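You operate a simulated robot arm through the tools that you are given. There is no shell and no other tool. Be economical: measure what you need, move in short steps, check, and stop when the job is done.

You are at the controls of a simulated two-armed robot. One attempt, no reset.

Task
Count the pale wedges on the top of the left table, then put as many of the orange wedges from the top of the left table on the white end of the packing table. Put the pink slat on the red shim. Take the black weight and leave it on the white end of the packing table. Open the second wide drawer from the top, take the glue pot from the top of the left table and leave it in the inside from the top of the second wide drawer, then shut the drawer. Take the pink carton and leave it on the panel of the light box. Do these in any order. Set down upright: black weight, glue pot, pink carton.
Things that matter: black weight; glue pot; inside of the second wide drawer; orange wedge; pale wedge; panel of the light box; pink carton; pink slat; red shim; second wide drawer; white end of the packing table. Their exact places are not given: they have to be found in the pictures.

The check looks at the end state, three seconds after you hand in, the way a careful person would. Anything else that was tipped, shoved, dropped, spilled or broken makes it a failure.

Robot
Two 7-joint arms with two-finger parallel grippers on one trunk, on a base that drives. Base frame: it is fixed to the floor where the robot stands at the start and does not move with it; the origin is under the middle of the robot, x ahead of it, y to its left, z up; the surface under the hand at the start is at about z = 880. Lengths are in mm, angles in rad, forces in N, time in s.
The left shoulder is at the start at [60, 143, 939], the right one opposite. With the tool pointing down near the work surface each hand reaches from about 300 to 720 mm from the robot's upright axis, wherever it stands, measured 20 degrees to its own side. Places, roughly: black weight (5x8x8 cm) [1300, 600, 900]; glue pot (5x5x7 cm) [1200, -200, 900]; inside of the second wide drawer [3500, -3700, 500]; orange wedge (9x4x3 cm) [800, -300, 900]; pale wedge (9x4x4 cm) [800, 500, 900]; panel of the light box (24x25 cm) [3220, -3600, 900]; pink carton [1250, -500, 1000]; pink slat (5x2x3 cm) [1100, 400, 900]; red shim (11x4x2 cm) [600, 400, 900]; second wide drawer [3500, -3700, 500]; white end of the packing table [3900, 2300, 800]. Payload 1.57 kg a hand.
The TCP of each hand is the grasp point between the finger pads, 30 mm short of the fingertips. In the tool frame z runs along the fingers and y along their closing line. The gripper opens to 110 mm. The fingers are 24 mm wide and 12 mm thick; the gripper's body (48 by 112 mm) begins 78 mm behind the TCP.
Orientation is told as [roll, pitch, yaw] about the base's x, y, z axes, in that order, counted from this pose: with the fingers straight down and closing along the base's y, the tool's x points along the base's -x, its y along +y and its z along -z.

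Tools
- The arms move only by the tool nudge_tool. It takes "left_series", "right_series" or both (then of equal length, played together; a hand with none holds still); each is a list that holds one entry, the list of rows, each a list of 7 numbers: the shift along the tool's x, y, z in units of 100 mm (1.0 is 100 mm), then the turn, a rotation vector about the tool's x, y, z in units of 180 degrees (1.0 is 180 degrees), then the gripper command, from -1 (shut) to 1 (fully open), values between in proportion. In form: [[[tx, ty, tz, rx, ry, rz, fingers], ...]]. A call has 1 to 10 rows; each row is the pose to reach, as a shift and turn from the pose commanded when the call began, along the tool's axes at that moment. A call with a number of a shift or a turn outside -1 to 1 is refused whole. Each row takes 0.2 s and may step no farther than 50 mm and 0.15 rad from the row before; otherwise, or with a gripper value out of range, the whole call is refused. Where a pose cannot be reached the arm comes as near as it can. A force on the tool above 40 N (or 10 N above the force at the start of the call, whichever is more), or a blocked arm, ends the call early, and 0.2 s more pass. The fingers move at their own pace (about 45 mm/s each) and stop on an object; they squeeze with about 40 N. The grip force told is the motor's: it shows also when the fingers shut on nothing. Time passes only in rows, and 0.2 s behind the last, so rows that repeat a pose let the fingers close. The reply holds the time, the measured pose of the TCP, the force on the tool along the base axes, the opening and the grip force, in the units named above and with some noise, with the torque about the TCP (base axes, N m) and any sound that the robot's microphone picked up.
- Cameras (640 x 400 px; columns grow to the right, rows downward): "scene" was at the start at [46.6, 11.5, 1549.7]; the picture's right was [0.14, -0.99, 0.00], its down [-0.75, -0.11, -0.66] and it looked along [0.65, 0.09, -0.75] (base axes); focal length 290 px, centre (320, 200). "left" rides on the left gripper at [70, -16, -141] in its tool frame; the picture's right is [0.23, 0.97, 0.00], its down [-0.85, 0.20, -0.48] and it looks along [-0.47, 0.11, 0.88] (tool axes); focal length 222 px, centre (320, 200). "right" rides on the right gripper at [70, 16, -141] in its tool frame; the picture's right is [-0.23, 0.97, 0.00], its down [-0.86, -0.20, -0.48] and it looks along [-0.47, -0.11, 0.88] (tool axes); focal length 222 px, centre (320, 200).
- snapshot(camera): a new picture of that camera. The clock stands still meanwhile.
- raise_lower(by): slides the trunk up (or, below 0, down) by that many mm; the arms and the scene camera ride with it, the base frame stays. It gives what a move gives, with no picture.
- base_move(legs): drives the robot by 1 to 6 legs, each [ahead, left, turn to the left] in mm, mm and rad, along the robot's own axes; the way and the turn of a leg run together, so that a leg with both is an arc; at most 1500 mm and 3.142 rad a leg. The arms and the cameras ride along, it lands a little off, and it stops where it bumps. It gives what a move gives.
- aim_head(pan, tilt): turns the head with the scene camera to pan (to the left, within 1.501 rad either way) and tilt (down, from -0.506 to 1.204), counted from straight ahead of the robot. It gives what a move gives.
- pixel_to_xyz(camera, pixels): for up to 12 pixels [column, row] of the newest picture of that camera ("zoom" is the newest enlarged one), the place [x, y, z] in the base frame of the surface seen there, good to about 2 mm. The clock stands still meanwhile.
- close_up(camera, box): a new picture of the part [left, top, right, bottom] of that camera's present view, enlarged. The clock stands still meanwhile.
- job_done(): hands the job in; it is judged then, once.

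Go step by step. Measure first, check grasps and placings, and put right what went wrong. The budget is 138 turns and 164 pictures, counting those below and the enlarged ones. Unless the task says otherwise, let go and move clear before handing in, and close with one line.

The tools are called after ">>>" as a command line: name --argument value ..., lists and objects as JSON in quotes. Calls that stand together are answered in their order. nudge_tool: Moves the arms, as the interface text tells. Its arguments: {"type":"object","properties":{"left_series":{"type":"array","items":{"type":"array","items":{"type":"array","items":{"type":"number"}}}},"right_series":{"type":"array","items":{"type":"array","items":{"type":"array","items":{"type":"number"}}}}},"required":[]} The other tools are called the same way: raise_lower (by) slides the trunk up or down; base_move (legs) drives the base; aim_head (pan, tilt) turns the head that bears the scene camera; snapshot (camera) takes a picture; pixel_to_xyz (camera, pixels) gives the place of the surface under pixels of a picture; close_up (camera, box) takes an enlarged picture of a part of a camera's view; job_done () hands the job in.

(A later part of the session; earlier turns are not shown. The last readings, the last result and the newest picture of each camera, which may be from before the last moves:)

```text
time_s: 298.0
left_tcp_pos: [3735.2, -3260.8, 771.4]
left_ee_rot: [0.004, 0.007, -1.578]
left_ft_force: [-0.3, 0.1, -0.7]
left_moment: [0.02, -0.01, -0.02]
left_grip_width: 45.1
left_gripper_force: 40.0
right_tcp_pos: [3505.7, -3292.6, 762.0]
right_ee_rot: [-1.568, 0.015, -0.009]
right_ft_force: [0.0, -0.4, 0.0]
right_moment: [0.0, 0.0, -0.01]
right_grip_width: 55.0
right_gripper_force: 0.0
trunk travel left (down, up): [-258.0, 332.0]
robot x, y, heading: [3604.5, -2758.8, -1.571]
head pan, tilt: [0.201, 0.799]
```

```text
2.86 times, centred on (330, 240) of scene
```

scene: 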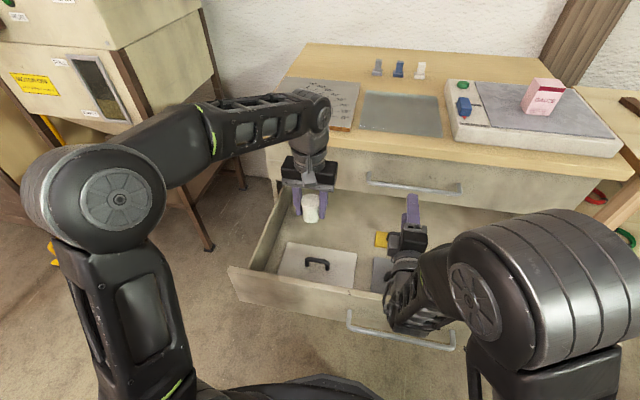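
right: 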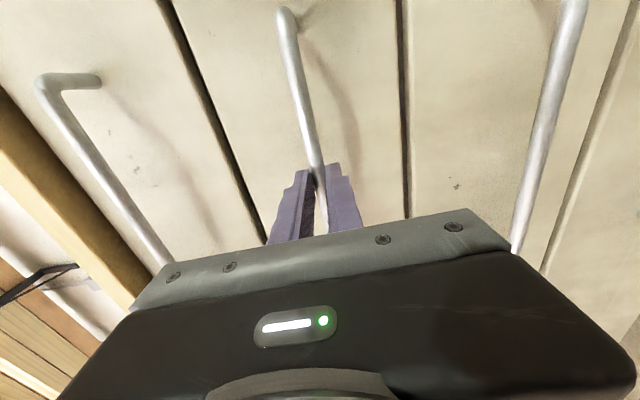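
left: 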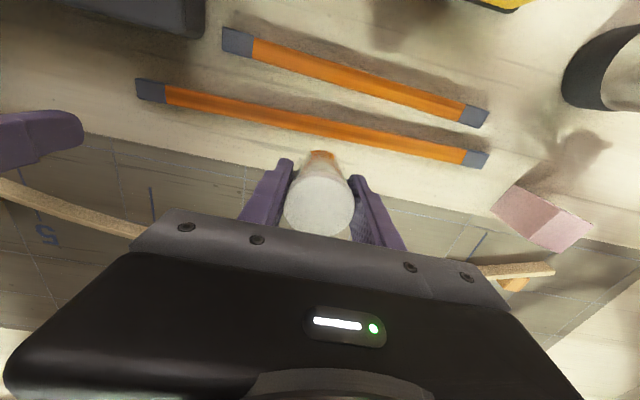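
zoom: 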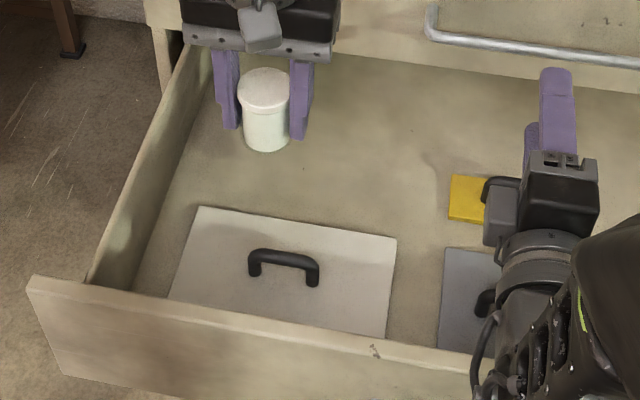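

Free floor behind the plate at about (3735,-3368). Extend 107 mm and descend in steps.

>>> nudge_tool --left_series '[[[-0.3, 0, 0, 0, 0, 0, -1], [-0.6, 0, 0, 0, 0, 0, -1], [-1, 0, 0, 0, 0, 0, -1], [-1, 0, 0.4, 0, 0, 0, -1], [-1, 0, 0.8, 0, 0, 0, -1]]]'

>>> nudge_tool --left_series '[[[-0.07, 0, 0.3, 0, 0, 0, -1], [-0.07, 0, 0.6, 0, 0, 0, -1], [-0.07, 0, 0.9, 0, 0, 0, -1]]]'

>>> snapshot --camera "scene"

>>> snapshot --camera "left"

```text
time_s: 299.2
left_tcp_pos: [3734.0, -3360.0, 691.2]
left_ee_rot: [-0.001, 0.007, -1.577]
left_ft_force: [-0.8, -0.4, 0.0]
left_moment: [0.04, 0.0, -0.02]
left_grip_width: 45.2
left_gripper_force: 40.3
right_tcp_pos: [3505.8, -3292.4, 763.0]
right_ee_rot: [-1.567, 0.016, -0.009]
right_ft_force: [0.2, 0.0, 0.3]
right_moment: [0.02, 0.03, -0.03]
right_grip_width: 55.1
right_gripper_force: 0.0
trunk travel left (down, up): [-258.0, 332.0]
robot x, y, heading: [3602.9, -2758.1, -1.571]
head pan, tilt: [0.201, 0.799]
```

```text
time_s: 300.0
left_tcp_pos: [3735.3, -3366.5, 599.5]
left_ee_rot: [0.001, 0.007, -1.577]
left_ft_force: [0.1, -0.2, 0.0]
left_moment: [0.0, -0.02, -0.01]
left_grip_width: 45.2
left_gripper_force: 40.0
right_tcp_pos: [3505.4, -3293.0, 764.6]
right_ee_rot: [-1.567, 0.015, -0.01]
right_ft_force: [-0.6, 0.2, -0.8]
right_moment: [-0.01, 0.02, 0.01]
right_grip_width: 55.2
right_gripper_force: 0.0
trunk travel left (down, up): [-258.0, 332.0]
robot x, y, heading: [3602.4, -2759.7, -1.563]
head pan, tilt: [0.201, 0.799]
```

```text
58 pictures are left
```

scene: 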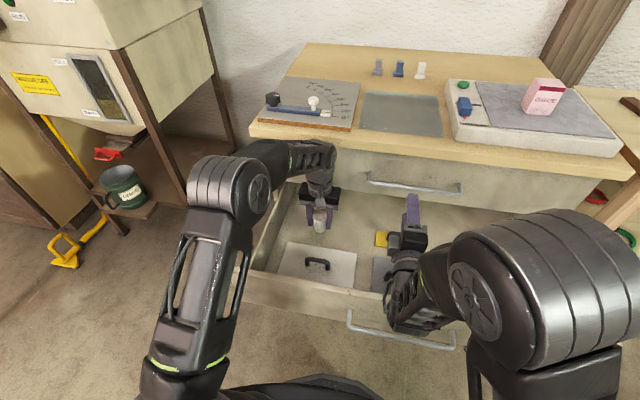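

```text
57 pictures are left
```

left: 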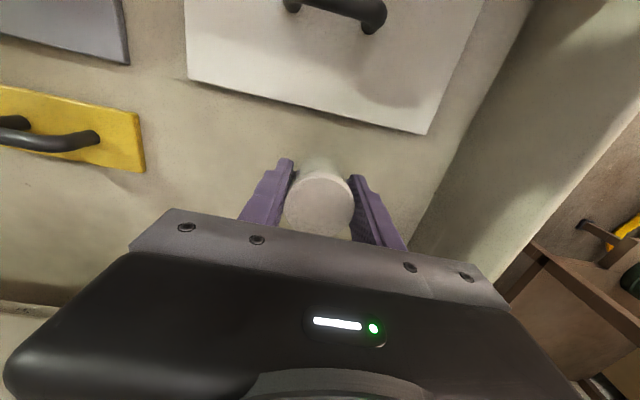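

The pot is clear of the plate and wall. Lower 36 mm, release, and rise.

>>> nudge_tool --left_series '[[[0, 0, 0.2, 0, 0, 0, -1], [0, 0, 0.33, 0, 0, 0, -1], [0, 0, 0.36, 0, 0, 0, -1], [0, 0, 0.36, 0, 0, 0, 0.2], [0, 0, 0.36, 0, 0, 0, 0.2], [0, 0, 0.36, 0, 0, 0, 0.2], [0, 0, 0.0, 0, 0, 0, 0.2], [0, 0, -0.4, 0, 0, 0, 0.2], [0, 0, -0.7, 0, 0, 0, 0.2], [0.3, 0, -1, 0, 0, 0, 0.2]]]'

>>> nudge_tool --left_series '[[[0.1, 0, -0.4, 0, 0, 0, 0.2], [0.5, 0, -0.6, 0, 0, 0, 0.2], [1, 0, -0.6, 0, 0, 0, 0.2]]]'

>>> snapshot --camera "scene"

>>> close_up --camera "scene" --box '[230, 170, 430, 310]'

```text
time_s: 302.2
left_tcp_pos: [3734.6, -3337.2, 702.1]
left_ee_rot: [0.002, 0.008, -1.578]
left_ft_force: [-0.1, 0.4, 0.0]
left_moment: [0.02, 0.02, 0.03]
left_grip_width: 65.8
left_gripper_force: 0.0
right_tcp_pos: [3506.5, -3293.1, 763.1]
right_ee_rot: [-1.566, 0.015, -0.01]
right_ft_force: [0.3, -0.3, -0.4]
right_moment: [0.0, -0.01, -0.01]
right_grip_width: 55.0
right_gripper_force: 0.1
trunk travel left (down, up): [-258.0, 332.0]
robot x, y, heading: [3602.0, -2763.0, -1.573]
head pan, tilt: [0.201, 0.799]
```

```text
time_s: 303.0
left_tcp_pos: [3737.4, -3236.1, 762.9]
left_ee_rot: [0.0, 0.006, -1.577]
left_ft_force: [-0.3, -0.5, -0.5]
left_moment: [-0.04, 0.01, -0.01]
left_grip_width: 66.0
left_gripper_force: 0.0
right_tcp_pos: [3506.1, -3293.6, 763.5]
right_ee_rot: [-1.567, 0.015, -0.01]
right_ft_force: [-0.7, -0.5, 0.4]
right_moment: [-0.04, -0.01, -0.01]
right_grip_width: 55.0
right_gripper_force: 0.2
trunk travel left (down, up): [-258.0, 332.0]
robot x, y, heading: [3607.0, -2759.3, -1.572]
head pan, tilt: [0.201, 0.799]
```

```text
56 pictures are left
```

scene: 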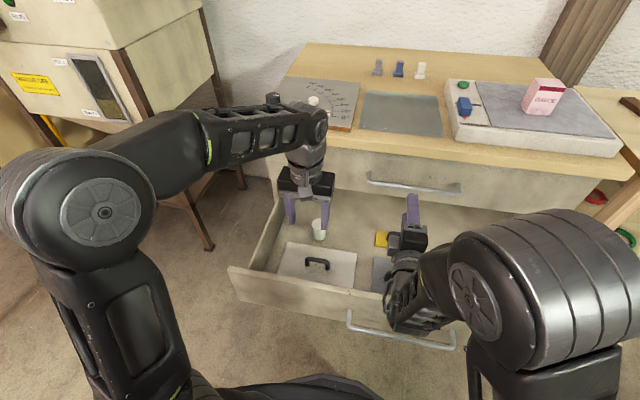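

```text
2.86 times, centred on (330, 240) of scene
```

zoom: 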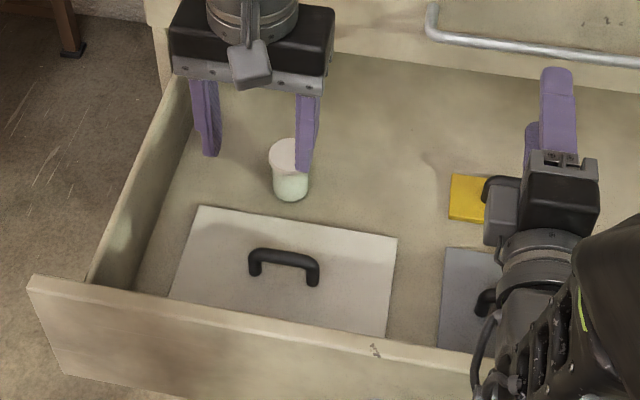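

The pot stands in the drawer. Now retreat, lower to the bar's height, regrip the bar and push shut.

>>> base_move --legs '[[-360, 0, 0]]'

>>> nudge_tool --left_series '[[[0.25, 0, 0, 0, 0, 0, 0], [0.5, 0, 0, 0, 0, 0, 0], [0.75, 0, 0, 0, 0, 0, 0], [1, 0, 0, 0, 0, 0, 0]]]'

>>> raise_lower --by -188

>>> snapshot --camera "scene"

>>> pixel_to_xyz --camera "scene" --pixels '[[320, 230], [370, 225], [400, 228]]'

```text
time_s: 305.3
left_tcp_pos: [3737.5, -2877.6, 761.8]
left_ee_rot: [0.002, 0.007, -1.573]
left_ft_force: [-0.4, -0.1, 0.0]
left_moment: [0.01, 0.01, 0.01]
left_grip_width: 66.1
left_gripper_force: 0.1
right_tcp_pos: [3506.6, -2934.6, 763.9]
right_ee_rot: [-1.568, 0.016, -0.004]
right_ft_force: [0.3, 0.1, -0.3]
right_moment: [0.03, -0.02, 0.02]
right_grip_width: 55.0
right_gripper_force: 0.0
trunk travel left (down, up): [-258.0, 332.0]
robot x, y, heading: [3608.9, -2402.0, -1.569]
head pan, tilt: [0.201, 0.799]
```

```text
time_s: 306.3
left_tcp_pos: [3737.5, -2776.9, 763.4]
left_ee_rot: [0.0, 0.008, -1.574]
left_ft_force: [1.1, 0.3, 0.3]
left_moment: [-0.04, -0.04, 0.01]
left_grip_width: 55.0
left_gripper_force: 0.0
right_tcp_pos: [3505.7, -2934.3, 763.5]
right_ee_rot: [-1.567, 0.015, -0.005]
right_ft_force: [0.8, 0.2, 0.1]
right_moment: [0.0, 0.05, -0.02]
right_grip_width: 55.0
right_gripper_force: 0.0
trunk travel left (down, up): [-258.0, 332.0]
robot x, y, heading: [3609.1, -2403.1, -1.567]
head pan, tilt: [0.201, 0.799]
```

```text
time_s: 308.4
left_tcp_pos: [3737.2, -2778.0, 575.3]
left_ee_rot: [0.001, 0.008, -1.574]
left_ft_force: [0.4, -1.0, 2.2]
left_moment: [-0.01, 0.01, 0.0]
left_grip_width: 55.0
left_gripper_force: 0.0
right_tcp_pos: [3507.5, -2934.0, 574.3]
right_ee_rot: [-1.568, 0.016, -0.007]
right_ft_force: [0.2, -0.6, 0.5]
right_moment: [0.04, 0.04, 0.02]
right_grip_width: 55.0
right_gripper_force: 0.1
trunk travel left (down, up): [-70.0, 520.0]
robot x, y, heading: [3604.1, -2402.3, -1.567]
head pan, tilt: [0.201, 0.799]
```

```text
54 pictures are left
```

scene: 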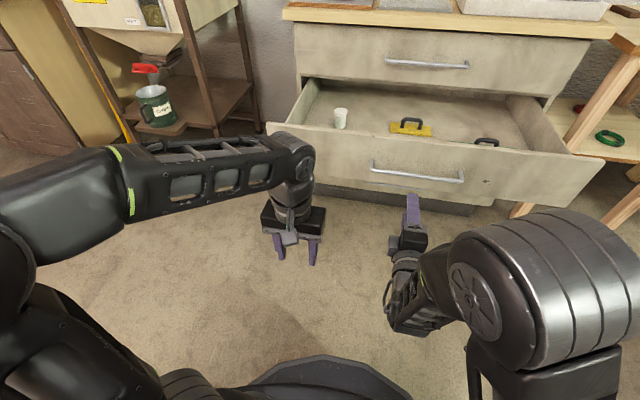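

```text
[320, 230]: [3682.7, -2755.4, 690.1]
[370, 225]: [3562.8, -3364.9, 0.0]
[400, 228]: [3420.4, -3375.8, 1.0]
```

>>> pixel_to_xyz --camera "scene" --pixels '[[420, 174], [455, 178], [385, 169], [440, 177]]'

>>> base_move --legs '[[80, 0, 0]]'

>>> snapshot --camera "right"

```text
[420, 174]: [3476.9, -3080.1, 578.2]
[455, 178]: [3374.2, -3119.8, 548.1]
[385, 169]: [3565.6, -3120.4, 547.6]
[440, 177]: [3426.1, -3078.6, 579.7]
```

```text
time_s: 309.4
left_tcp_pos: [3738.4, -2858.0, 575.5]
left_ee_rot: [0.001, 0.006, -1.575]
left_ft_force: [0.2, -0.1, -0.7]
left_moment: [0.0, 0.01, -0.02]
left_grip_width: 54.7
left_gripper_force: 0.1
right_tcp_pos: [3507.8, -3014.8, 575.8]
right_ee_rot: [-1.567, 0.016, -0.005]
right_ft_force: [-0.2, 0.6, -0.5]
right_moment: [-0.05, -0.03, 0.03]
right_grip_width: 55.1
right_gripper_force: 0.0
trunk travel left (down, up): [-70.0, 520.0]
robot x, y, heading: [3604.6, -2483.6, -1.563]
head pan, tilt: [0.201, 0.799]
```

```text
53 pictures are left
```

right: 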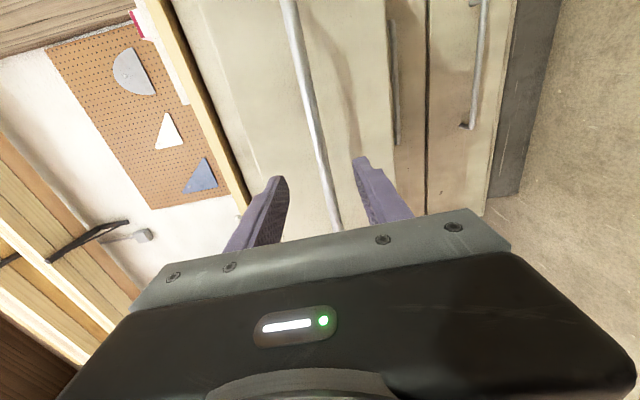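

Bar is between the fingers. Advance 65 mm, close, and push by driving 329 mm.

>>> base_move --legs '[[65, 0, 0]]'

>>> nudge_tool --right_series '[[[0, 0, 0, 0, 0, 0, -1], [0, 0, 0, 0, 0, 0, -1], [0, 0, 0, 0, 0, 0, -1], [0, 0, 0, 0, 0, 0, -1]]]'

>>> base_move --legs '[[328, 0, -0.005]]'

>>> snapshot --camera "scene"

```text
time_s: 310.4
left_tcp_pos: [3738.9, -2922.1, 575.5]
left_ee_rot: [0.002, 0.008, -1.575]
left_ft_force: [0.2, -0.4, 0.7]
left_moment: [-0.01, 0.0, -0.02]
left_grip_width: 54.9
left_gripper_force: 0.1
right_tcp_pos: [3507.2, -3078.9, 575.9]
right_ee_rot: [-1.568, 0.016, -0.006]
right_ft_force: [-0.3, 0.0, 0.3]
right_moment: [0.05, 0.01, 0.0]
right_grip_width: 54.9
right_gripper_force: 0.0
trunk travel left (down, up): [-70.0, 520.0]
robot x, y, heading: [3604.3, -2544.8, -1.562]
head pan, tilt: [0.201, 0.799]
```

```text
time_s: 311.4
left_tcp_pos: [3738.4, -2921.9, 574.9]
left_ee_rot: [0.001, 0.006, -1.575]
left_ft_force: [0.4, 0.2, -1.3]
left_moment: [-0.01, 0.01, -0.01]
left_grip_width: 54.9
left_gripper_force: 0.0
right_tcp_pos: [3507.4, -3078.7, 572.6]
right_ee_rot: [-1.559, 0.016, -0.002]
right_ft_force: [2.1, 1.6, -23.7]
right_moment: [0.0, -0.6, -0.02]
right_grip_width: 12.1
right_gripper_force: 26.3
trunk travel left (down, up): [-70.0, 520.0]
robot x, y, heading: [3607.8, -2546.0, -1.571]
head pan, tilt: [0.201, 0.799]
```

```text
time_s: 313.6
left_tcp_pos: [3738.4, -3247.8, 574.0]
left_ee_rot: [0.0, 0.009, -1.58]
left_ft_force: [-1.0, -0.6, 0.7]
left_moment: [0.02, -0.03, -0.01]
left_grip_width: 55.1
left_gripper_force: 0.0
right_tcp_pos: [3508.5, -3403.0, 571.7]
right_ee_rot: [-1.556, 0.017, -0.006]
right_ft_force: [18.9, -2.7, -33.1]
right_moment: [0.01, -0.79, 0.1]
right_grip_width: 11.8
right_gripper_force: 29.6
trunk travel left (down, up): [-70.0, 520.0]
robot x, y, heading: [3606.5, -2869.2, -1.571]
head pan, tilt: [0.201, 0.799]
```

```text
52 pictures are left
```

scene: 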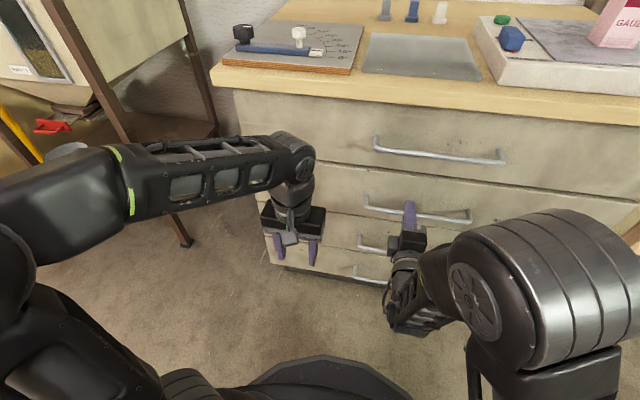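

Nearly shut. Check whether the front is flush.

>>> pixel_to_xyz --camera "scene" --pixels '[[350, 180], [470, 200], [350, 150], [460, 173], [500, 195], [345, 215], [560, 150]]'

>>> base_move --legs '[[8, 0, 0]]'

>>> snapshot --camera "scene"

>>> pixel_to_xyz --camera "scene" --pixels '[[350, 180], [470, 200], [350, 150], [460, 173], [500, 195], [345, 215], [560, 150]]'

```text
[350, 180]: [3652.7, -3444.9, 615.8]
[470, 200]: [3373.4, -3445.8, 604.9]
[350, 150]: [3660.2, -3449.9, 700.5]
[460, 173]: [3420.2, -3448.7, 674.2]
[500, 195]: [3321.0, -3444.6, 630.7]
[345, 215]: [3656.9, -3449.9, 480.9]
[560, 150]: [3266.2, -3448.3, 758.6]
```

```text
time_s: 314.3
left_tcp_pos: [3737.1, -3253.5, 576.1]
left_ee_rot: [0.001, 0.005, -1.58]
left_ft_force: [0.1, 0.7, -0.1]
left_moment: [-0.01, 0.02, 0.01]
left_grip_width: 54.8
left_gripper_force: 0.0
right_tcp_pos: [3507.1, -3406.9, 572.4]
right_ee_rot: [-1.554, 0.017, -0.004]
right_ft_force: [2.2, 26.2, -13.6]
right_moment: [0.04, -0.71, -0.07]
right_grip_width: 12.4
right_gripper_force: 29.6
trunk travel left (down, up): [-70.0, 520.0]
robot x, y, heading: [3603.0, -2877.2, -1.566]
head pan, tilt: [0.201, 0.799]
```

```text
51 pictures are left
```

scene: 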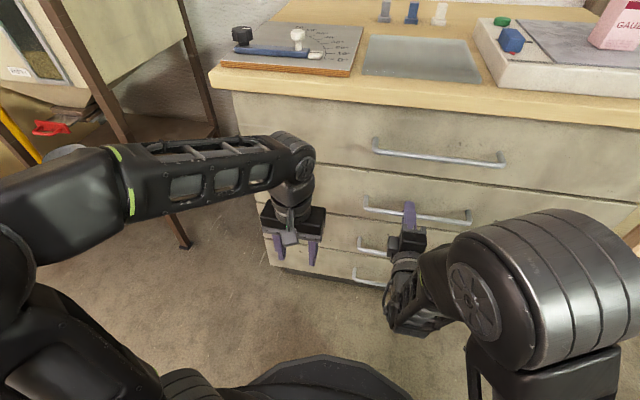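

```text
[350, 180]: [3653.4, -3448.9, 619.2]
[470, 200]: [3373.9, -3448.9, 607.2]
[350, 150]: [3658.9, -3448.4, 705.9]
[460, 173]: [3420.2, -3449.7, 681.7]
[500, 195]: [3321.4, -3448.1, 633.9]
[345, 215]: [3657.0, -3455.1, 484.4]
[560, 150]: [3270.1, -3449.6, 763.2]
```

The drawer is shut and flush. Release the bar, back off, raise the trunk and turn the right hand down again.

>>> nudge_tool --right_series '[[[0, 0, 0, 0, 0, 0, 0], [0, 0, 0, 0, 0, 0, 0], [0, 0, 0, 0, 0, 0, 0]]]'

>>> base_move --legs '[[-440, 0, 0]]'

>>> raise_lower --by 400

>>> raise_lower --by 68

>>> nudge_tool --right_series '[[[0, 0, 0, -0.0475, 0, 0, 0], [0, 0, 0, -0.095, 0, 0, 0], [0, 0, 0, -0.1425, 0, 0, 0], [0, 0, 0, -0.19, 0, 0, 0], [0, 0, 0, -0.2375, 0, 0, 0], [0, 0, 0, -0.285, 0, 0, 0], [0, 0, 0, -0.3325, 0, 0, 0], [0, 0, 0, -0.38, 0, 0, 0], [0, 0, 0, -0.4275, 0, 0, 0], [0, 0, 0, -0.475, 0, 0, 0]]]'

>>> aim_head --pan -0.1 --tilt 0.6

>>> snapshot --camera "scene"

```text
time_s: 315.1
left_tcp_pos: [3737.1, -3253.5, 574.4]
left_ee_rot: [0.0, 0.008, -1.579]
left_ft_force: [0.0, 0.4, 0.6]
left_moment: [-0.02, 0.0, 0.01]
left_grip_width: 55.0
left_gripper_force: 0.1
right_tcp_pos: [3507.7, -3408.8, 571.7]
right_ee_rot: [-1.554, 0.017, -0.004]
right_ft_force: [0.1, 1.2, -0.1]
right_moment: [0.0, 0.01, -0.01]
right_grip_width: 54.7
right_gripper_force: 0.0
trunk travel left (down, up): [-70.0, 520.0]
robot x, y, heading: [3605.1, -2878.7, -1.57]
head pan, tilt: [0.201, 0.799]
```

```text
time_s: 317.8
left_tcp_pos: [3737.7, -2815.9, 575.5]
left_ee_rot: [0.0, 0.007, -1.581]
left_ft_force: [-0.3, 0.3, -0.2]
left_moment: [0.0, 0.0, -0.01]
left_grip_width: 55.0
left_gripper_force: 0.1
right_tcp_pos: [3507.8, -2970.8, 572.2]
right_ee_rot: [-1.555, 0.016, -0.007]
right_ft_force: [0.3, 0.4, -0.4]
right_moment: [0.01, -0.03, 0.01]
right_grip_width: 55.0
right_gripper_force: 0.1
trunk travel left (down, up): [-70.0, 520.0]
robot x, y, heading: [3610.6, -2440.0, -1.571]
head pan, tilt: [0.201, 0.799]
```

```text
time_s: 321.6
left_tcp_pos: [3737.6, -2816.6, 975.3]
left_ee_rot: [0.002, 0.005, -1.581]
left_ft_force: [0.2, 0.0, -0.6]
left_moment: [0.04, 0.01, -0.01]
left_grip_width: 54.8
left_gripper_force: 0.0
right_tcp_pos: [3507.0, -2970.7, 971.5]
right_ee_rot: [-1.556, 0.019, -0.008]
right_ft_force: [-0.6, 0.6, 0.2]
right_moment: [0.03, 0.04, -0.02]
right_grip_width: 55.1
right_gripper_force: 0.1
trunk travel left (down, up): [-470.0, 120.0]
robot x, y, heading: [3606.6, -2438.5, -1.577]
head pan, tilt: [0.201, 0.799]
```

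```text
time_s: 322.7
left_tcp_pos: [3737.3, -2816.9, 1043.6]
left_ee_rot: [0.003, 0.006, -1.581]
left_ft_force: [-0.5, -0.6, 0.2]
left_moment: [0.01, -0.01, 0.0]
left_grip_width: 55.1
left_gripper_force: 0.0
right_tcp_pos: [3507.1, -2970.5, 1039.2]
right_ee_rot: [-1.555, 0.017, -0.009]
right_ft_force: [-0.3, 0.4, -0.4]
right_moment: [0.01, 0.01, 0.01]
right_grip_width: 54.8
right_gripper_force: 0.1
trunk travel left (down, up): [-538.0, 52.0]
robot x, y, heading: [3606.7, -2438.2, -1.581]
head pan, tilt: [0.201, 0.799]
```

```text
time_s: 324.9
left_tcp_pos: [3737.3, -2817.5, 1043.3]
left_ee_rot: [0.003, 0.008, -1.582]
left_ft_force: [-0.4, -0.9, 0.2]
left_moment: [0.01, 0.01, 0.03]
left_grip_width: 54.9
left_gripper_force: 0.0
right_tcp_pos: [3506.3, -2970.3, 1038.6]
right_ee_rot: [-0.062, 0.017, -0.004]
right_ft_force: [0.3, 0.1, 0.1]
right_moment: [-0.01, -0.02, 0.01]
right_grip_width: 55.3
right_gripper_force: 0.1
trunk travel left (down, up): [-538.0, 52.0]
robot x, y, heading: [3606.1, -2439.2, -1.576]
head pan, tilt: [0.201, 0.799]
```

```text
time_s: 325.7
left_tcp_pos: [3737.5, -2816.1, 1043.0]
left_ee_rot: [0.002, 0.007, -1.58]
left_ft_force: [0.4, 0.7, -1.0]
left_moment: [0.03, 0.04, 0.0]
left_grip_width: 55.0
left_gripper_force: 0.1
right_tcp_pos: [3507.2, -2970.5, 1039.8]
right_ee_rot: [-0.063, 0.017, -0.008]
right_ft_force: [-0.1, 0.2, -0.4]
right_moment: [0.01, 0.06, -0.04]
right_grip_width: 55.0
right_gripper_force: 0.0
trunk travel left (down, up): [-538.0, 52.0]
robot x, y, heading: [3605.7, -2437.6, -1.574]
head pan, tilt: [-0.099, 0.6]
```

```text
50 pictures are left
```

scene: 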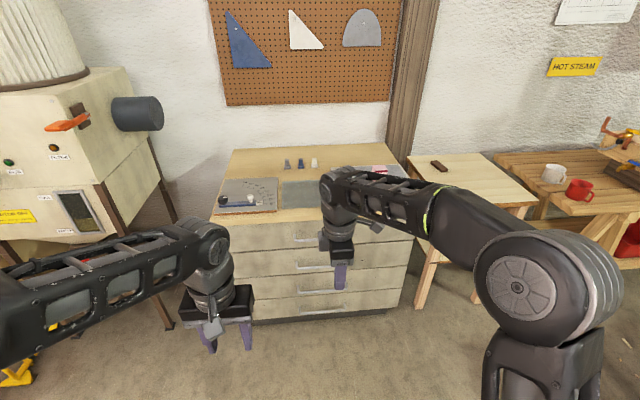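

All fine there. Now drive back to the far side of the left table, in front of the slat.

>>> base_move --legs '[[0, -1200, 0], [-1500, 0, 0], [-1450, 0, 0], [0, 0, -1.568]]'

>>> aim_head --pan 0 --tilt 0.8

>>> base_move --legs '[[250, 0, 0]]'

>>> snapshot --camera "scene"

```text
time_s: 349.4
left_tcp_pos: [2028.5, 374.8, 1044.0]
left_ee_rot: [0.002, 0.007, -3.139]
left_ft_force: [0.0, 0.3, -0.4]
left_moment: [0.02, -0.01, -0.02]
left_grip_width: 54.8
left_gripper_force: 0.1
right_tcp_pos: [1870.1, 602.9, 1039.6]
right_ee_rot: [-0.063, 0.017, -1.565]
right_ft_force: [0.7, -0.6, -1.3]
right_moment: [0.02, 0.02, 0.03]
right_grip_width: 55.0
right_gripper_force: 0.1
trunk travel left (down, up): [-538.0, 52.0]
robot x, y, heading: [2403.3, 509.8, -3.131]
head pan, tilt: [-0.099, 0.6]
```

```text
time_s: 350.1
left_tcp_pos: [2027.5, 372.4, 1044.0]
left_ee_rot: [0.003, 0.007, -3.141]
left_ft_force: [-0.4, -0.8, -0.8]
left_moment: [-0.02, 0.0, 0.02]
left_grip_width: 54.9
left_gripper_force: 0.2
right_tcp_pos: [1871.9, 600.8, 1039.9]
right_ee_rot: [-0.063, 0.017, -1.565]
right_ft_force: [0.0, 0.2, -0.1]
right_moment: [0.02, -0.04, -0.01]
right_grip_width: 54.8
right_gripper_force: 0.0
trunk travel left (down, up): [-538.0, 52.0]
robot x, y, heading: [2403.7, 510.4, -3.129]
head pan, tilt: [0.0, 0.799]
```

```text
time_s: 351.9
left_tcp_pos: [1778.5, 371.9, 1042.9]
left_ee_rot: [0.001, 0.007, -3.138]
left_ft_force: [0.2, 0.5, 0.2]
left_moment: [0.01, -0.02, -0.02]
left_grip_width: 54.7
left_gripper_force: 0.1
right_tcp_pos: [1621.8, 599.5, 1038.6]
right_ee_rot: [-0.063, 0.016, -1.562]
right_ft_force: [-0.1, 0.4, -0.5]
right_moment: [0.0, -0.03, -0.01]
right_grip_width: 55.1
right_gripper_force: 0.0
trunk travel left (down, up): [-538.0, 52.0]
robot x, y, heading: [2153.6, 504.6, -3.132]
head pan, tilt: [0.0, 0.799]
```

```text
49 pictures are left
```

scene: 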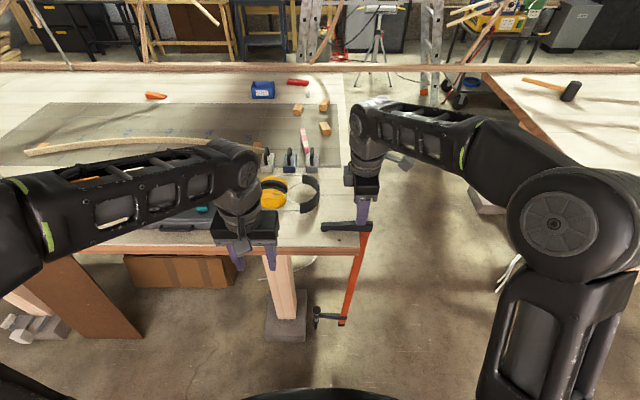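

Move up to x≈1915, y≈550 and raise the trunk fully for better reach; then look at the slat closely.

>>> base_move --legs '[[238, -48, 0]]'

>>> raise_lower --by 50

>>> nudge_tool --left_series '[[[-0.3, 0, 0.1, 0, 0, 0, 0], [-0.6, 0, 0.2, 0, 0, 0, 0], [-1, 0, 0.3, 0, 0, 0, 0]]]'

>>> close_up --camera "scene" --box '[270, 60, 370, 160]'

>>> snapshot --camera "left"

```text
time_s: 353.8
left_tcp_pos: [1534.5, 417.2, 1043.1]
left_ee_rot: [-0.001, 0.007, -3.14]
left_ft_force: [-0.2, 0.0, 0.6]
left_moment: [-0.02, -0.06, -0.02]
left_grip_width: 55.0
left_gripper_force: 0.0
right_tcp_pos: [1378.7, 644.8, 1039.8]
right_ee_rot: [-0.061, 0.018, -1.566]
right_ft_force: [-0.2, -0.2, -0.2]
right_moment: [-0.01, -0.03, -0.01]
right_grip_width: 55.1
right_gripper_force: 0.1
trunk travel left (down, up): [-538.0, 52.0]
robot x, y, heading: [1913.8, 551.1, -3.133]
head pan, tilt: [0.0, 0.799]
```

```text
time_s: 354.7
left_tcp_pos: [1535.5, 416.5, 1092.7]
left_ee_rot: [0.002, 0.006, -3.141]
left_ft_force: [0.1, -0.1, 0.0]
left_moment: [0.01, 0.06, 0.01]
left_grip_width: 54.9
left_gripper_force: 0.0
right_tcp_pos: [1378.4, 645.6, 1089.6]
right_ee_rot: [-0.062, 0.018, -1.565]
right_ft_force: [-0.4, -0.6, 0.2]
right_moment: [-0.01, 0.01, -0.02]
right_grip_width: 54.9
right_gripper_force: 0.1
trunk travel left (down, up): [-588.0, 2.0]
robot x, y, heading: [1909.7, 549.6, -3.134]
head pan, tilt: [0.0, 0.799]
```

```text
time_s: 355.5
left_tcp_pos: [1434.2, 417.0, 1061.9]
left_ee_rot: [0.002, 0.009, -3.14]
left_ft_force: [0.7, -0.2, 0.1]
left_moment: [-0.03, -0.02, -0.01]
left_grip_width: 54.9
left_gripper_force: 0.0
right_tcp_pos: [1376.6, 645.5, 1088.0]
right_ee_rot: [-0.061, 0.017, -1.566]
right_ft_force: [-0.1, -0.4, 0.4]
right_moment: [0.0, -0.02, -0.02]
right_grip_width: 54.9
right_gripper_force: 0.0
trunk travel left (down, up): [-588.0, 2.0]
robot x, y, heading: [1909.4, 552.3, -3.135]
head pan, tilt: [0.0, 0.799]
```

```text
4.00 times, centred on (320, 110) of scene
```

zoom: 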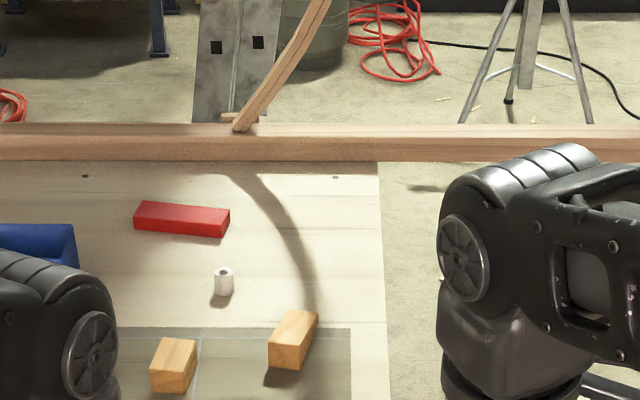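

```text
47 pictures are left
```

left: 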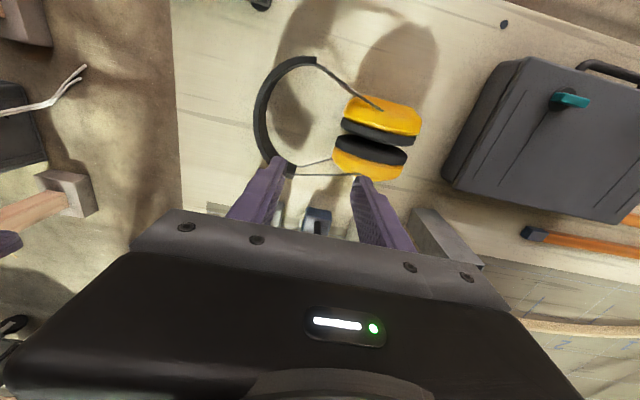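

I need the slat area; tilt the head a bit more and zoom.

>>> aim_head --pan 0.1 --tilt 0.95

>>> snapshot --camera "scene"

```text
time_s: 356.2
left_tcp_pos: [1436.1, 416.8, 1062.0]
left_ee_rot: [0.002, 0.008, -3.139]
left_ft_force: [0.0, 0.6, -0.1]
left_moment: [-0.03, -0.01, 0.02]
left_grip_width: 55.0
left_gripper_force: 0.1
right_tcp_pos: [1377.9, 646.2, 1089.7]
right_ee_rot: [-0.063, 0.018, -1.565]
right_ft_force: [-0.2, 0.3, -0.4]
right_moment: [-0.01, 0.0, 0.0]
right_grip_width: 55.1
right_gripper_force: 0.3
trunk travel left (down, up): [-588.0, 2.0]
robot x, y, heading: [1909.6, 555.8, -3.129]
head pan, tilt: [0.099, 0.949]
```

```text
46 pictures are left
```

scene: 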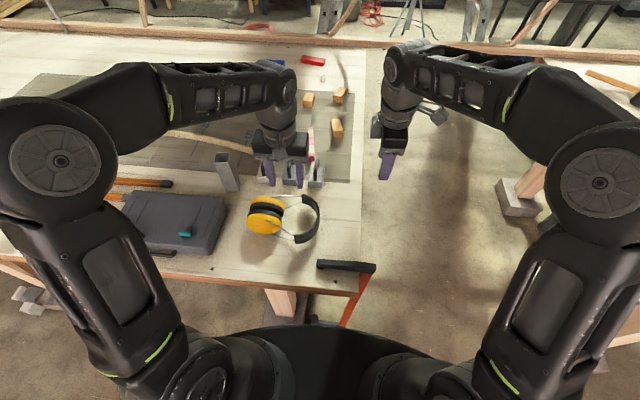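

Left hand blocks the view. Tilt its fingers 15° forward and move closer for a view with its own camera.

>>> nudge_tool --left_series '[[[-0.3, 0, 0.1, 0, -0.03, 0, 0], [-0.65, 0, 0.2, 0, -0.06, 0, 0], [-1, 0, 0.3, 0, -0.083, 0, 0]]]'

>>> snapshot --camera "left"

>>> close_up --camera "scene" --box '[280, 90, 360, 190]'

```text
time_s: 357.0
left_tcp_pos: [1335.0, 416.6, 1030.7]
left_ee_rot: [0.003, -0.256, -3.139]
left_ft_force: [0.1, 0.3, -0.3]
left_moment: [0.0, 0.02, 0.0]
left_grip_width: 55.0
left_gripper_force: 0.0
right_tcp_pos: [1379.1, 646.3, 1089.7]
right_ee_rot: [-0.062, 0.017, -1.567]
right_ft_force: [0.0, -0.1, -1.1]
right_moment: [-0.01, -0.03, -0.01]
right_grip_width: 55.0
right_gripper_force: 0.1
trunk travel left (down, up): [-588.0, 2.0]
robot x, y, heading: [1908.0, 550.9, -3.137]
head pan, tilt: [0.099, 0.949]
```

```text
45 pictures are left
```

left: 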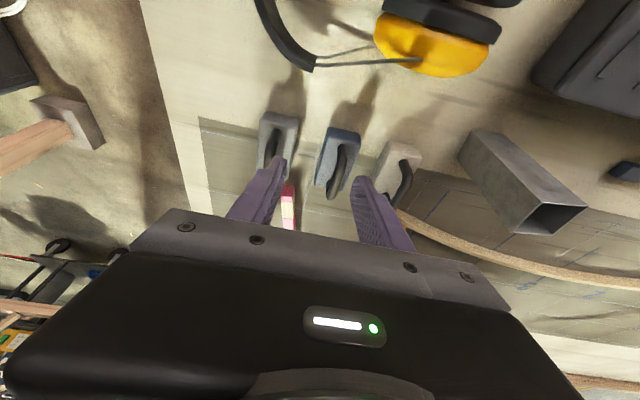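

```text
4.00 times, centred on (320, 140) of scene
```

zoom: 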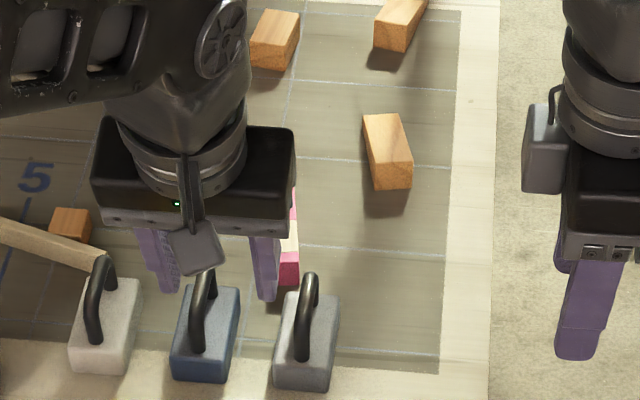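

Slat end now visible near (288,200). Move on another 100 mm over it.

>>> nudge_tool --left_series '[[[-0.35, -0.1, 0.15, 0, 0, 0, 0], [-0.7, -0.2, 0.3, 0, 0, 0, 0], [-1, -0.25, 0.45, 0, 0, 0, 0]]]'

>>> snapshot --camera "left"

>>> close_up --camera "left" --box '[240, 120, 400, 240]'

```text
time_s: 357.8
left_tcp_pos: [1228.4, 440.8, 1012.9]
left_ee_rot: [0.002, -0.253, -3.14]
left_ft_force: [-0.6, -0.4, -0.4]
left_moment: [0.03, -0.02, -0.05]
left_grip_width: 55.1
left_gripper_force: 0.0
right_tcp_pos: [1378.7, 645.6, 1088.5]
right_ee_rot: [-0.06, 0.017, -1.567]
right_ft_force: [0.0, -0.5, 0.0]
right_moment: [0.0, -0.08, 0.02]
right_grip_width: 54.9
right_gripper_force: 0.0
trunk travel left (down, up): [-588.0, 2.0]
robot x, y, heading: [1906.4, 556.4, -3.133]
head pan, tilt: [0.099, 0.949]
```

```text
43 pictures are left
```

left: 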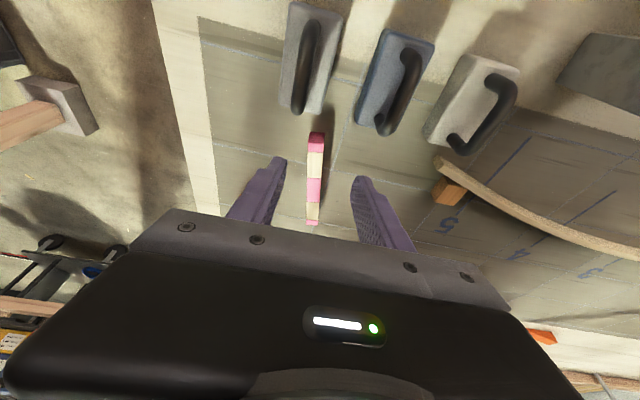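

```text
3.33 times, centred on (320, 180) of left
```

zoom: 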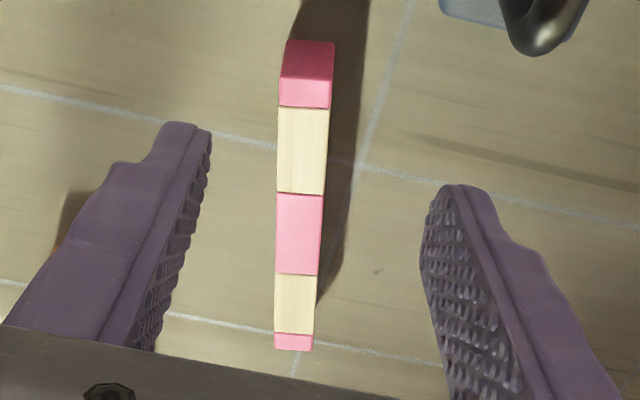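

A row of separate pieces: pink end, pale, pink, pale, pink end. Measure the boundaries.

>>> pixel_to_xyz --camera "zoom" --pixels '[[309, 44], [306, 80], [304, 104], [303, 110], [300, 190], [299, 197], [298, 270], [296, 277], [294, 330], [293, 346], [276, 235], [322, 235]]'

```text
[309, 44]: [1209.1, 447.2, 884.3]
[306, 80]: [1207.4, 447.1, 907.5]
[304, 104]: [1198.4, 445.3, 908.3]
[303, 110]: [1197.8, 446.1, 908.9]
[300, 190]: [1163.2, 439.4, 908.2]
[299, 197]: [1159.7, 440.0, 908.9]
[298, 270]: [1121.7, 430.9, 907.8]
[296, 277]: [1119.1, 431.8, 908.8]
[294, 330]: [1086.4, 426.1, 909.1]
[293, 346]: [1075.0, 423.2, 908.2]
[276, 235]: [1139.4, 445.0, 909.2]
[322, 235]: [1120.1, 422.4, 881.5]
```

Middle pink slat spans x 1121–1161 (40 mm), axis turned 0.177 rad, top z 908, with pale neighbours touching; I must grip only its middle and lift straight up. Align the hand above it.

>>> nudge_tool --left_series '[[[-0.2, 0.01, 0.1, -0.0036, -0.008, -0.0136, 0], [-0.4, 0.03, 0.3, -0.0072, -0.0155, -0.0272, 0], [-0.55, 0.04, 0.5, -0.0107, -0.023, -0.041, -0.2], [-0.647, 0.048, 0.6, -0.0143, -0.031, -0.0545, -0.2], [-0.647, 0.048, 0.6, -0.0143, -0.031, -0.0545, -0.2]]]'

>>> close_up --camera "left" --box '[240, 120, 400, 240]'

>>> pixel_to_xyz --camera "left" --pixels '[[317, 150], [316, 165], [315, 180], [313, 195], [310, 165], [322, 165]]'

```text
time_s: 359.0
left_tcp_pos: [1150.9, 435.7, 971.9]
left_ee_rot: [-0.007, -0.35, -2.961]
left_ft_force: [-0.4, 0.3, 0.1]
left_moment: [-0.03, -0.01, 0.0]
left_grip_width: 44.1
left_gripper_force: 0.1
right_tcp_pos: [1378.8, 644.3, 1089.0]
right_ee_rot: [-0.064, 0.017, -1.565]
right_ft_force: [-0.3, -0.4, 0.0]
right_moment: [0.0, 0.0, -0.01]
right_grip_width: 55.0
right_gripper_force: 0.1
trunk travel left (down, up): [-588.0, 2.0]
robot x, y, heading: [1911.8, 550.5, -3.131]
head pan, tilt: [0.099, 0.949]
```

```text
3.33 times, centred on (320, 180) of left
```

zoom: 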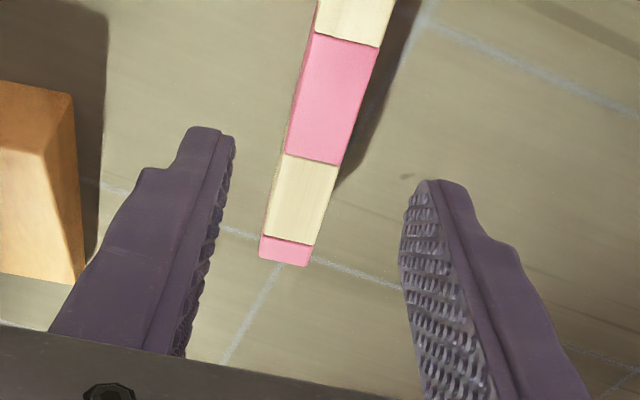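

```text
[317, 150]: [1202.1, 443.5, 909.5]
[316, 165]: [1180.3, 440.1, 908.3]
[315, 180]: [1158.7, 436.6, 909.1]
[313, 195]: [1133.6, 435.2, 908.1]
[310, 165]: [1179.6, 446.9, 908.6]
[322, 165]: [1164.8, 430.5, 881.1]
```

The reading used the older frame; query the enlarged one.

>>> pixel_to_xyz --camera "zoom" --pixels '[[348, 30], [345, 40], [330, 100], [315, 157], [313, 163], [298, 240], [293, 98], [360, 98], [305, 100], [352, 100]]'

```text
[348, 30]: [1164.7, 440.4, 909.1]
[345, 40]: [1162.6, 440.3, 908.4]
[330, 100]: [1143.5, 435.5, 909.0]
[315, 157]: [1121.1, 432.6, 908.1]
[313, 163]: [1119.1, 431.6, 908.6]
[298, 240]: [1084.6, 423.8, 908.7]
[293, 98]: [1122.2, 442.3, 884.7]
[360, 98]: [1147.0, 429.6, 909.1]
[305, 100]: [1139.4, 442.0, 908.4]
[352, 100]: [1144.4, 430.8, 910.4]
```

Target TCP (1148.5,437.2,920) puts the pads on the middle piece only. Descend vertically and close gently.

>>> nudge_tool --left_series '[[[0.053, -0.006, 0.165, 0, 0, 0, -0.2], [0.105, -0.013, 0.33, 0, 0, 0, -0.2], [0.158, -0.019, 0.496, 0, 0, 0, -0.2]]]'

>>> close_up --camera "left" --box '[240, 120, 400, 240]'

```text
time_s: 359.8
left_tcp_pos: [1146.4, 437.6, 919.5]
left_ee_rot: [-0.009, -0.35, -2.959]
left_ft_force: [-0.5, 0.3, -0.6]
left_moment: [-0.02, -0.02, -0.01]
left_grip_width: 44.1
left_gripper_force: 0.1
right_tcp_pos: [1380.0, 645.3, 1090.1]
right_ee_rot: [-0.064, 0.016, -1.567]
right_ft_force: [-0.7, 0.0, -0.2]
right_moment: [0.0, -0.01, -0.01]
right_grip_width: 55.0
right_gripper_force: 0.0
trunk travel left (down, up): [-588.0, 2.0]
robot x, y, heading: [1913.7, 552.5, -3.132]
head pan, tilt: [0.099, 0.949]
```

```text
3.33 times, centred on (320, 180) of left
```

zoom: 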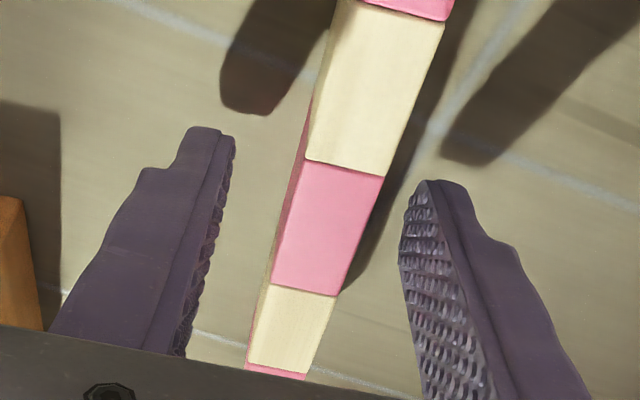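

Pads straddle the middle pink piece only. Close.

>>> nudge_tool --left_series '[[[0, 0, 0, 0, 0, 0, -0.6], [0, 0, 0, 0, 0, 0, -0.7], [0, 0, 0, 0, 0, 0, -1], [0, 0, 0, 0, 0, 0, -1]]]'

>>> close_up --camera "left" --box '[240, 120, 400, 240]'

```text
time_s: 360.8
left_tcp_pos: [1146.2, 437.6, 918.5]
left_ee_rot: [-0.008, -0.35, -2.96]
left_ft_force: [0.7, 0.2, -0.7]
left_moment: [-0.01, 0.02, -0.01]
left_grip_width: 16.8
left_gripper_force: 32.2
right_tcp_pos: [1377.3, 645.0, 1090.0]
right_ee_rot: [-0.063, 0.017, -1.564]
right_ft_force: [0.3, 0.2, 0.0]
right_moment: [-0.01, 0.0, -0.03]
right_grip_width: 54.8
right_gripper_force: 0.1
trunk travel left (down, up): [-588.0, 2.0]
robot x, y, heading: [1910.7, 550.5, -3.129]
head pan, tilt: [0.099, 0.949]
```

```text
3.33 times, centred on (320, 180) of left
```

zoom: 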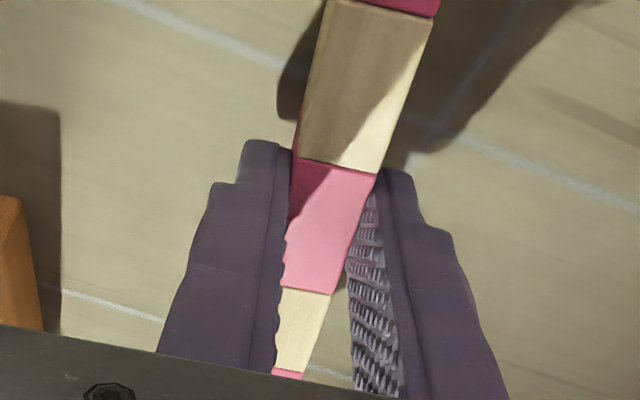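

Gripped at 16.8 mm. Lift straight up 45 mm and check that the neighbours stay.

>>> nudge_tool --left_series '[[[-0.034, 0, -0.094, 0, 0, 0, -1], [-0.068, 0, -0.188, 0, 0, 0, -1], [-0.103, 0, -0.282, 0, 0, 0, -1], [-0.154, 0, -0.423, 0, 0, 0, -1]]]'

>>> close_up --camera "left" --box '[220, 100, 420, 250]'

```text
time_s: 361.8
left_tcp_pos: [1148.3, 438.3, 963.4]
left_ee_rot: [-0.007, -0.351, -2.961]
left_ft_force: [-0.1, 0.1, 0.3]
left_moment: [0.0, -0.01, -0.01]
left_grip_width: 16.9
left_gripper_force: 31.9
right_tcp_pos: [1379.1, 645.7, 1088.8]
right_ee_rot: [-0.064, 0.017, -1.566]
right_ft_force: [-0.3, 0.5, 0.6]
right_moment: [-0.04, 0.03, 0.0]
right_grip_width: 54.8
right_gripper_force: 0.0
trunk travel left (down, up): [-588.0, 2.0]
robot x, y, heading: [1908.4, 556.3, -3.135]
head pan, tilt: [0.099, 0.949]
```

```text
2.67 times, centred on (320, 175) of left
```

zoom: 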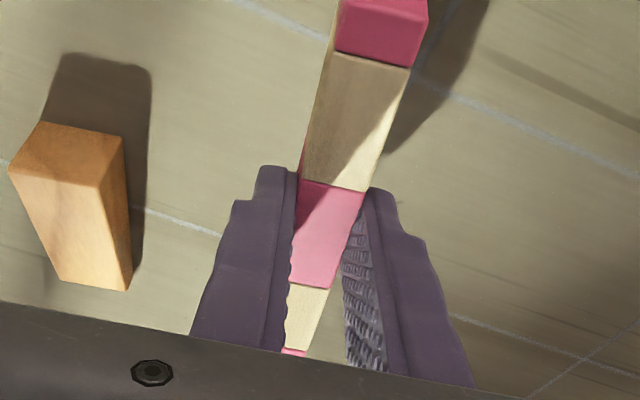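

Check whether the neighbours rose too: measure their heights.

>>> pixel_to_xyz --camera "zoom" --pixels '[[360, 100], [350, 150], [330, 220], [310, 310], [293, 352], [380, 30], [395, 50], [400, 130]]'

>>> close_up --camera "scene" --box '[260, 80, 380, 200]'

```text
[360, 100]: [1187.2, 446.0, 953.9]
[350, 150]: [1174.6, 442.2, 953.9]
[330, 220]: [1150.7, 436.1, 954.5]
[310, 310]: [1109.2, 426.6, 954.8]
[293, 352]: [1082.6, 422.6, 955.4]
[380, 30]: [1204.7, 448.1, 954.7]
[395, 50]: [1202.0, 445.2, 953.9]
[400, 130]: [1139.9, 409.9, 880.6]
```

```text
3.33 times, centred on (320, 140) of scene
```

zoom: 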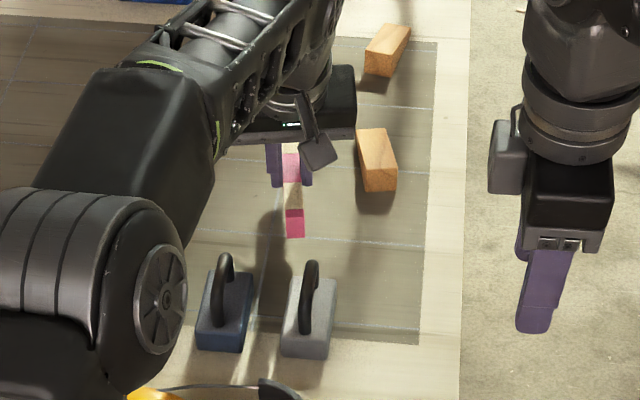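

The whole striped bar (136×17×28 mm) rose as one rigid piece, so this is the slat. Lift further and draw it back over the weights.

>>> nudge_tool --left_series '[[[-0.085, 0, -0.235, 0, 0, 0, -1], [-0.17, 0, -0.47, 0, 0, 0, -1], [-0.205, 0, -0.564, 0, 0, 0, -1], [0.077, 0, -0.667, 0, 0, 0, -1], [0.453, 0, -0.804, 0, 0, 0, -1], [0.829, 0, -0.94, 0, 0, 0, -1]]]'

>>> nudge_tool --left_series '[[[0.376, 0, -0.137, 0, 0, 0, -1], [0.752, 0, -0.274, 0, 0, 0, -1], [0.94, 0, -0.342, 0, 0, 0, -1]]]'

>>> snapshot --camera "scene"

```text
time_s: 363.2
left_tcp_pos: [1258.6, 456.8, 1025.4]
left_ee_rot: [-0.008, -0.353, -2.96]
left_ft_force: [0.9, 0.6, -0.1]
left_moment: [-0.01, 0.05, 0.02]
left_grip_width: 16.9
left_gripper_force: 31.8
right_tcp_pos: [1378.9, 645.8, 1091.1]
right_ee_rot: [-0.065, 0.019, -1.566]
right_ft_force: [0.2, 0.1, -0.5]
right_moment: [0.05, 0.03, -0.02]
right_grip_width: 55.1
right_gripper_force: 0.0
trunk travel left (down, up): [-588.0, 2.0]
robot x, y, heading: [1911.7, 552.7, -3.133]
head pan, tilt: [0.099, 0.949]
```

```text
time_s: 364.0
left_tcp_pos: [1354.5, 474.0, 1024.0]
left_ee_rot: [-0.009, -0.353, -2.96]
left_ft_force: [0.6, -0.4, -0.7]
left_moment: [0.01, 0.0, 0.01]
left_grip_width: 16.7
left_gripper_force: 32.1
right_tcp_pos: [1379.6, 645.4, 1089.4]
right_ee_rot: [-0.061, 0.017, -1.565]
right_ft_force: [0.0, 0.0, -0.6]
right_moment: [0.01, 0.0, -0.01]
right_grip_width: 54.9
right_gripper_force: 0.0
trunk travel left (down, up): [-588.0, 2.0]
robot x, y, heading: [1912.5, 552.8, -3.133]
head pan, tilt: [0.099, 0.949]
```

```text
36 pictures are left
```

scene: 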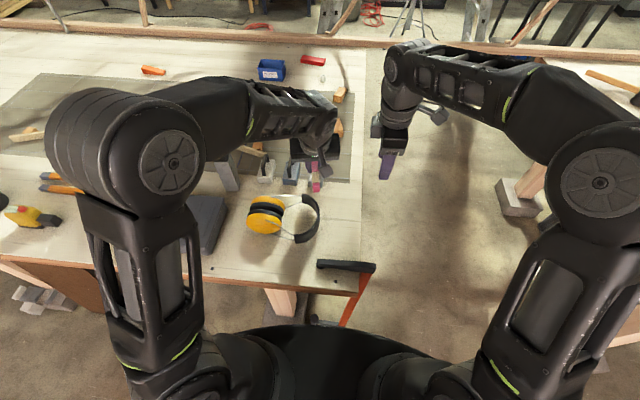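

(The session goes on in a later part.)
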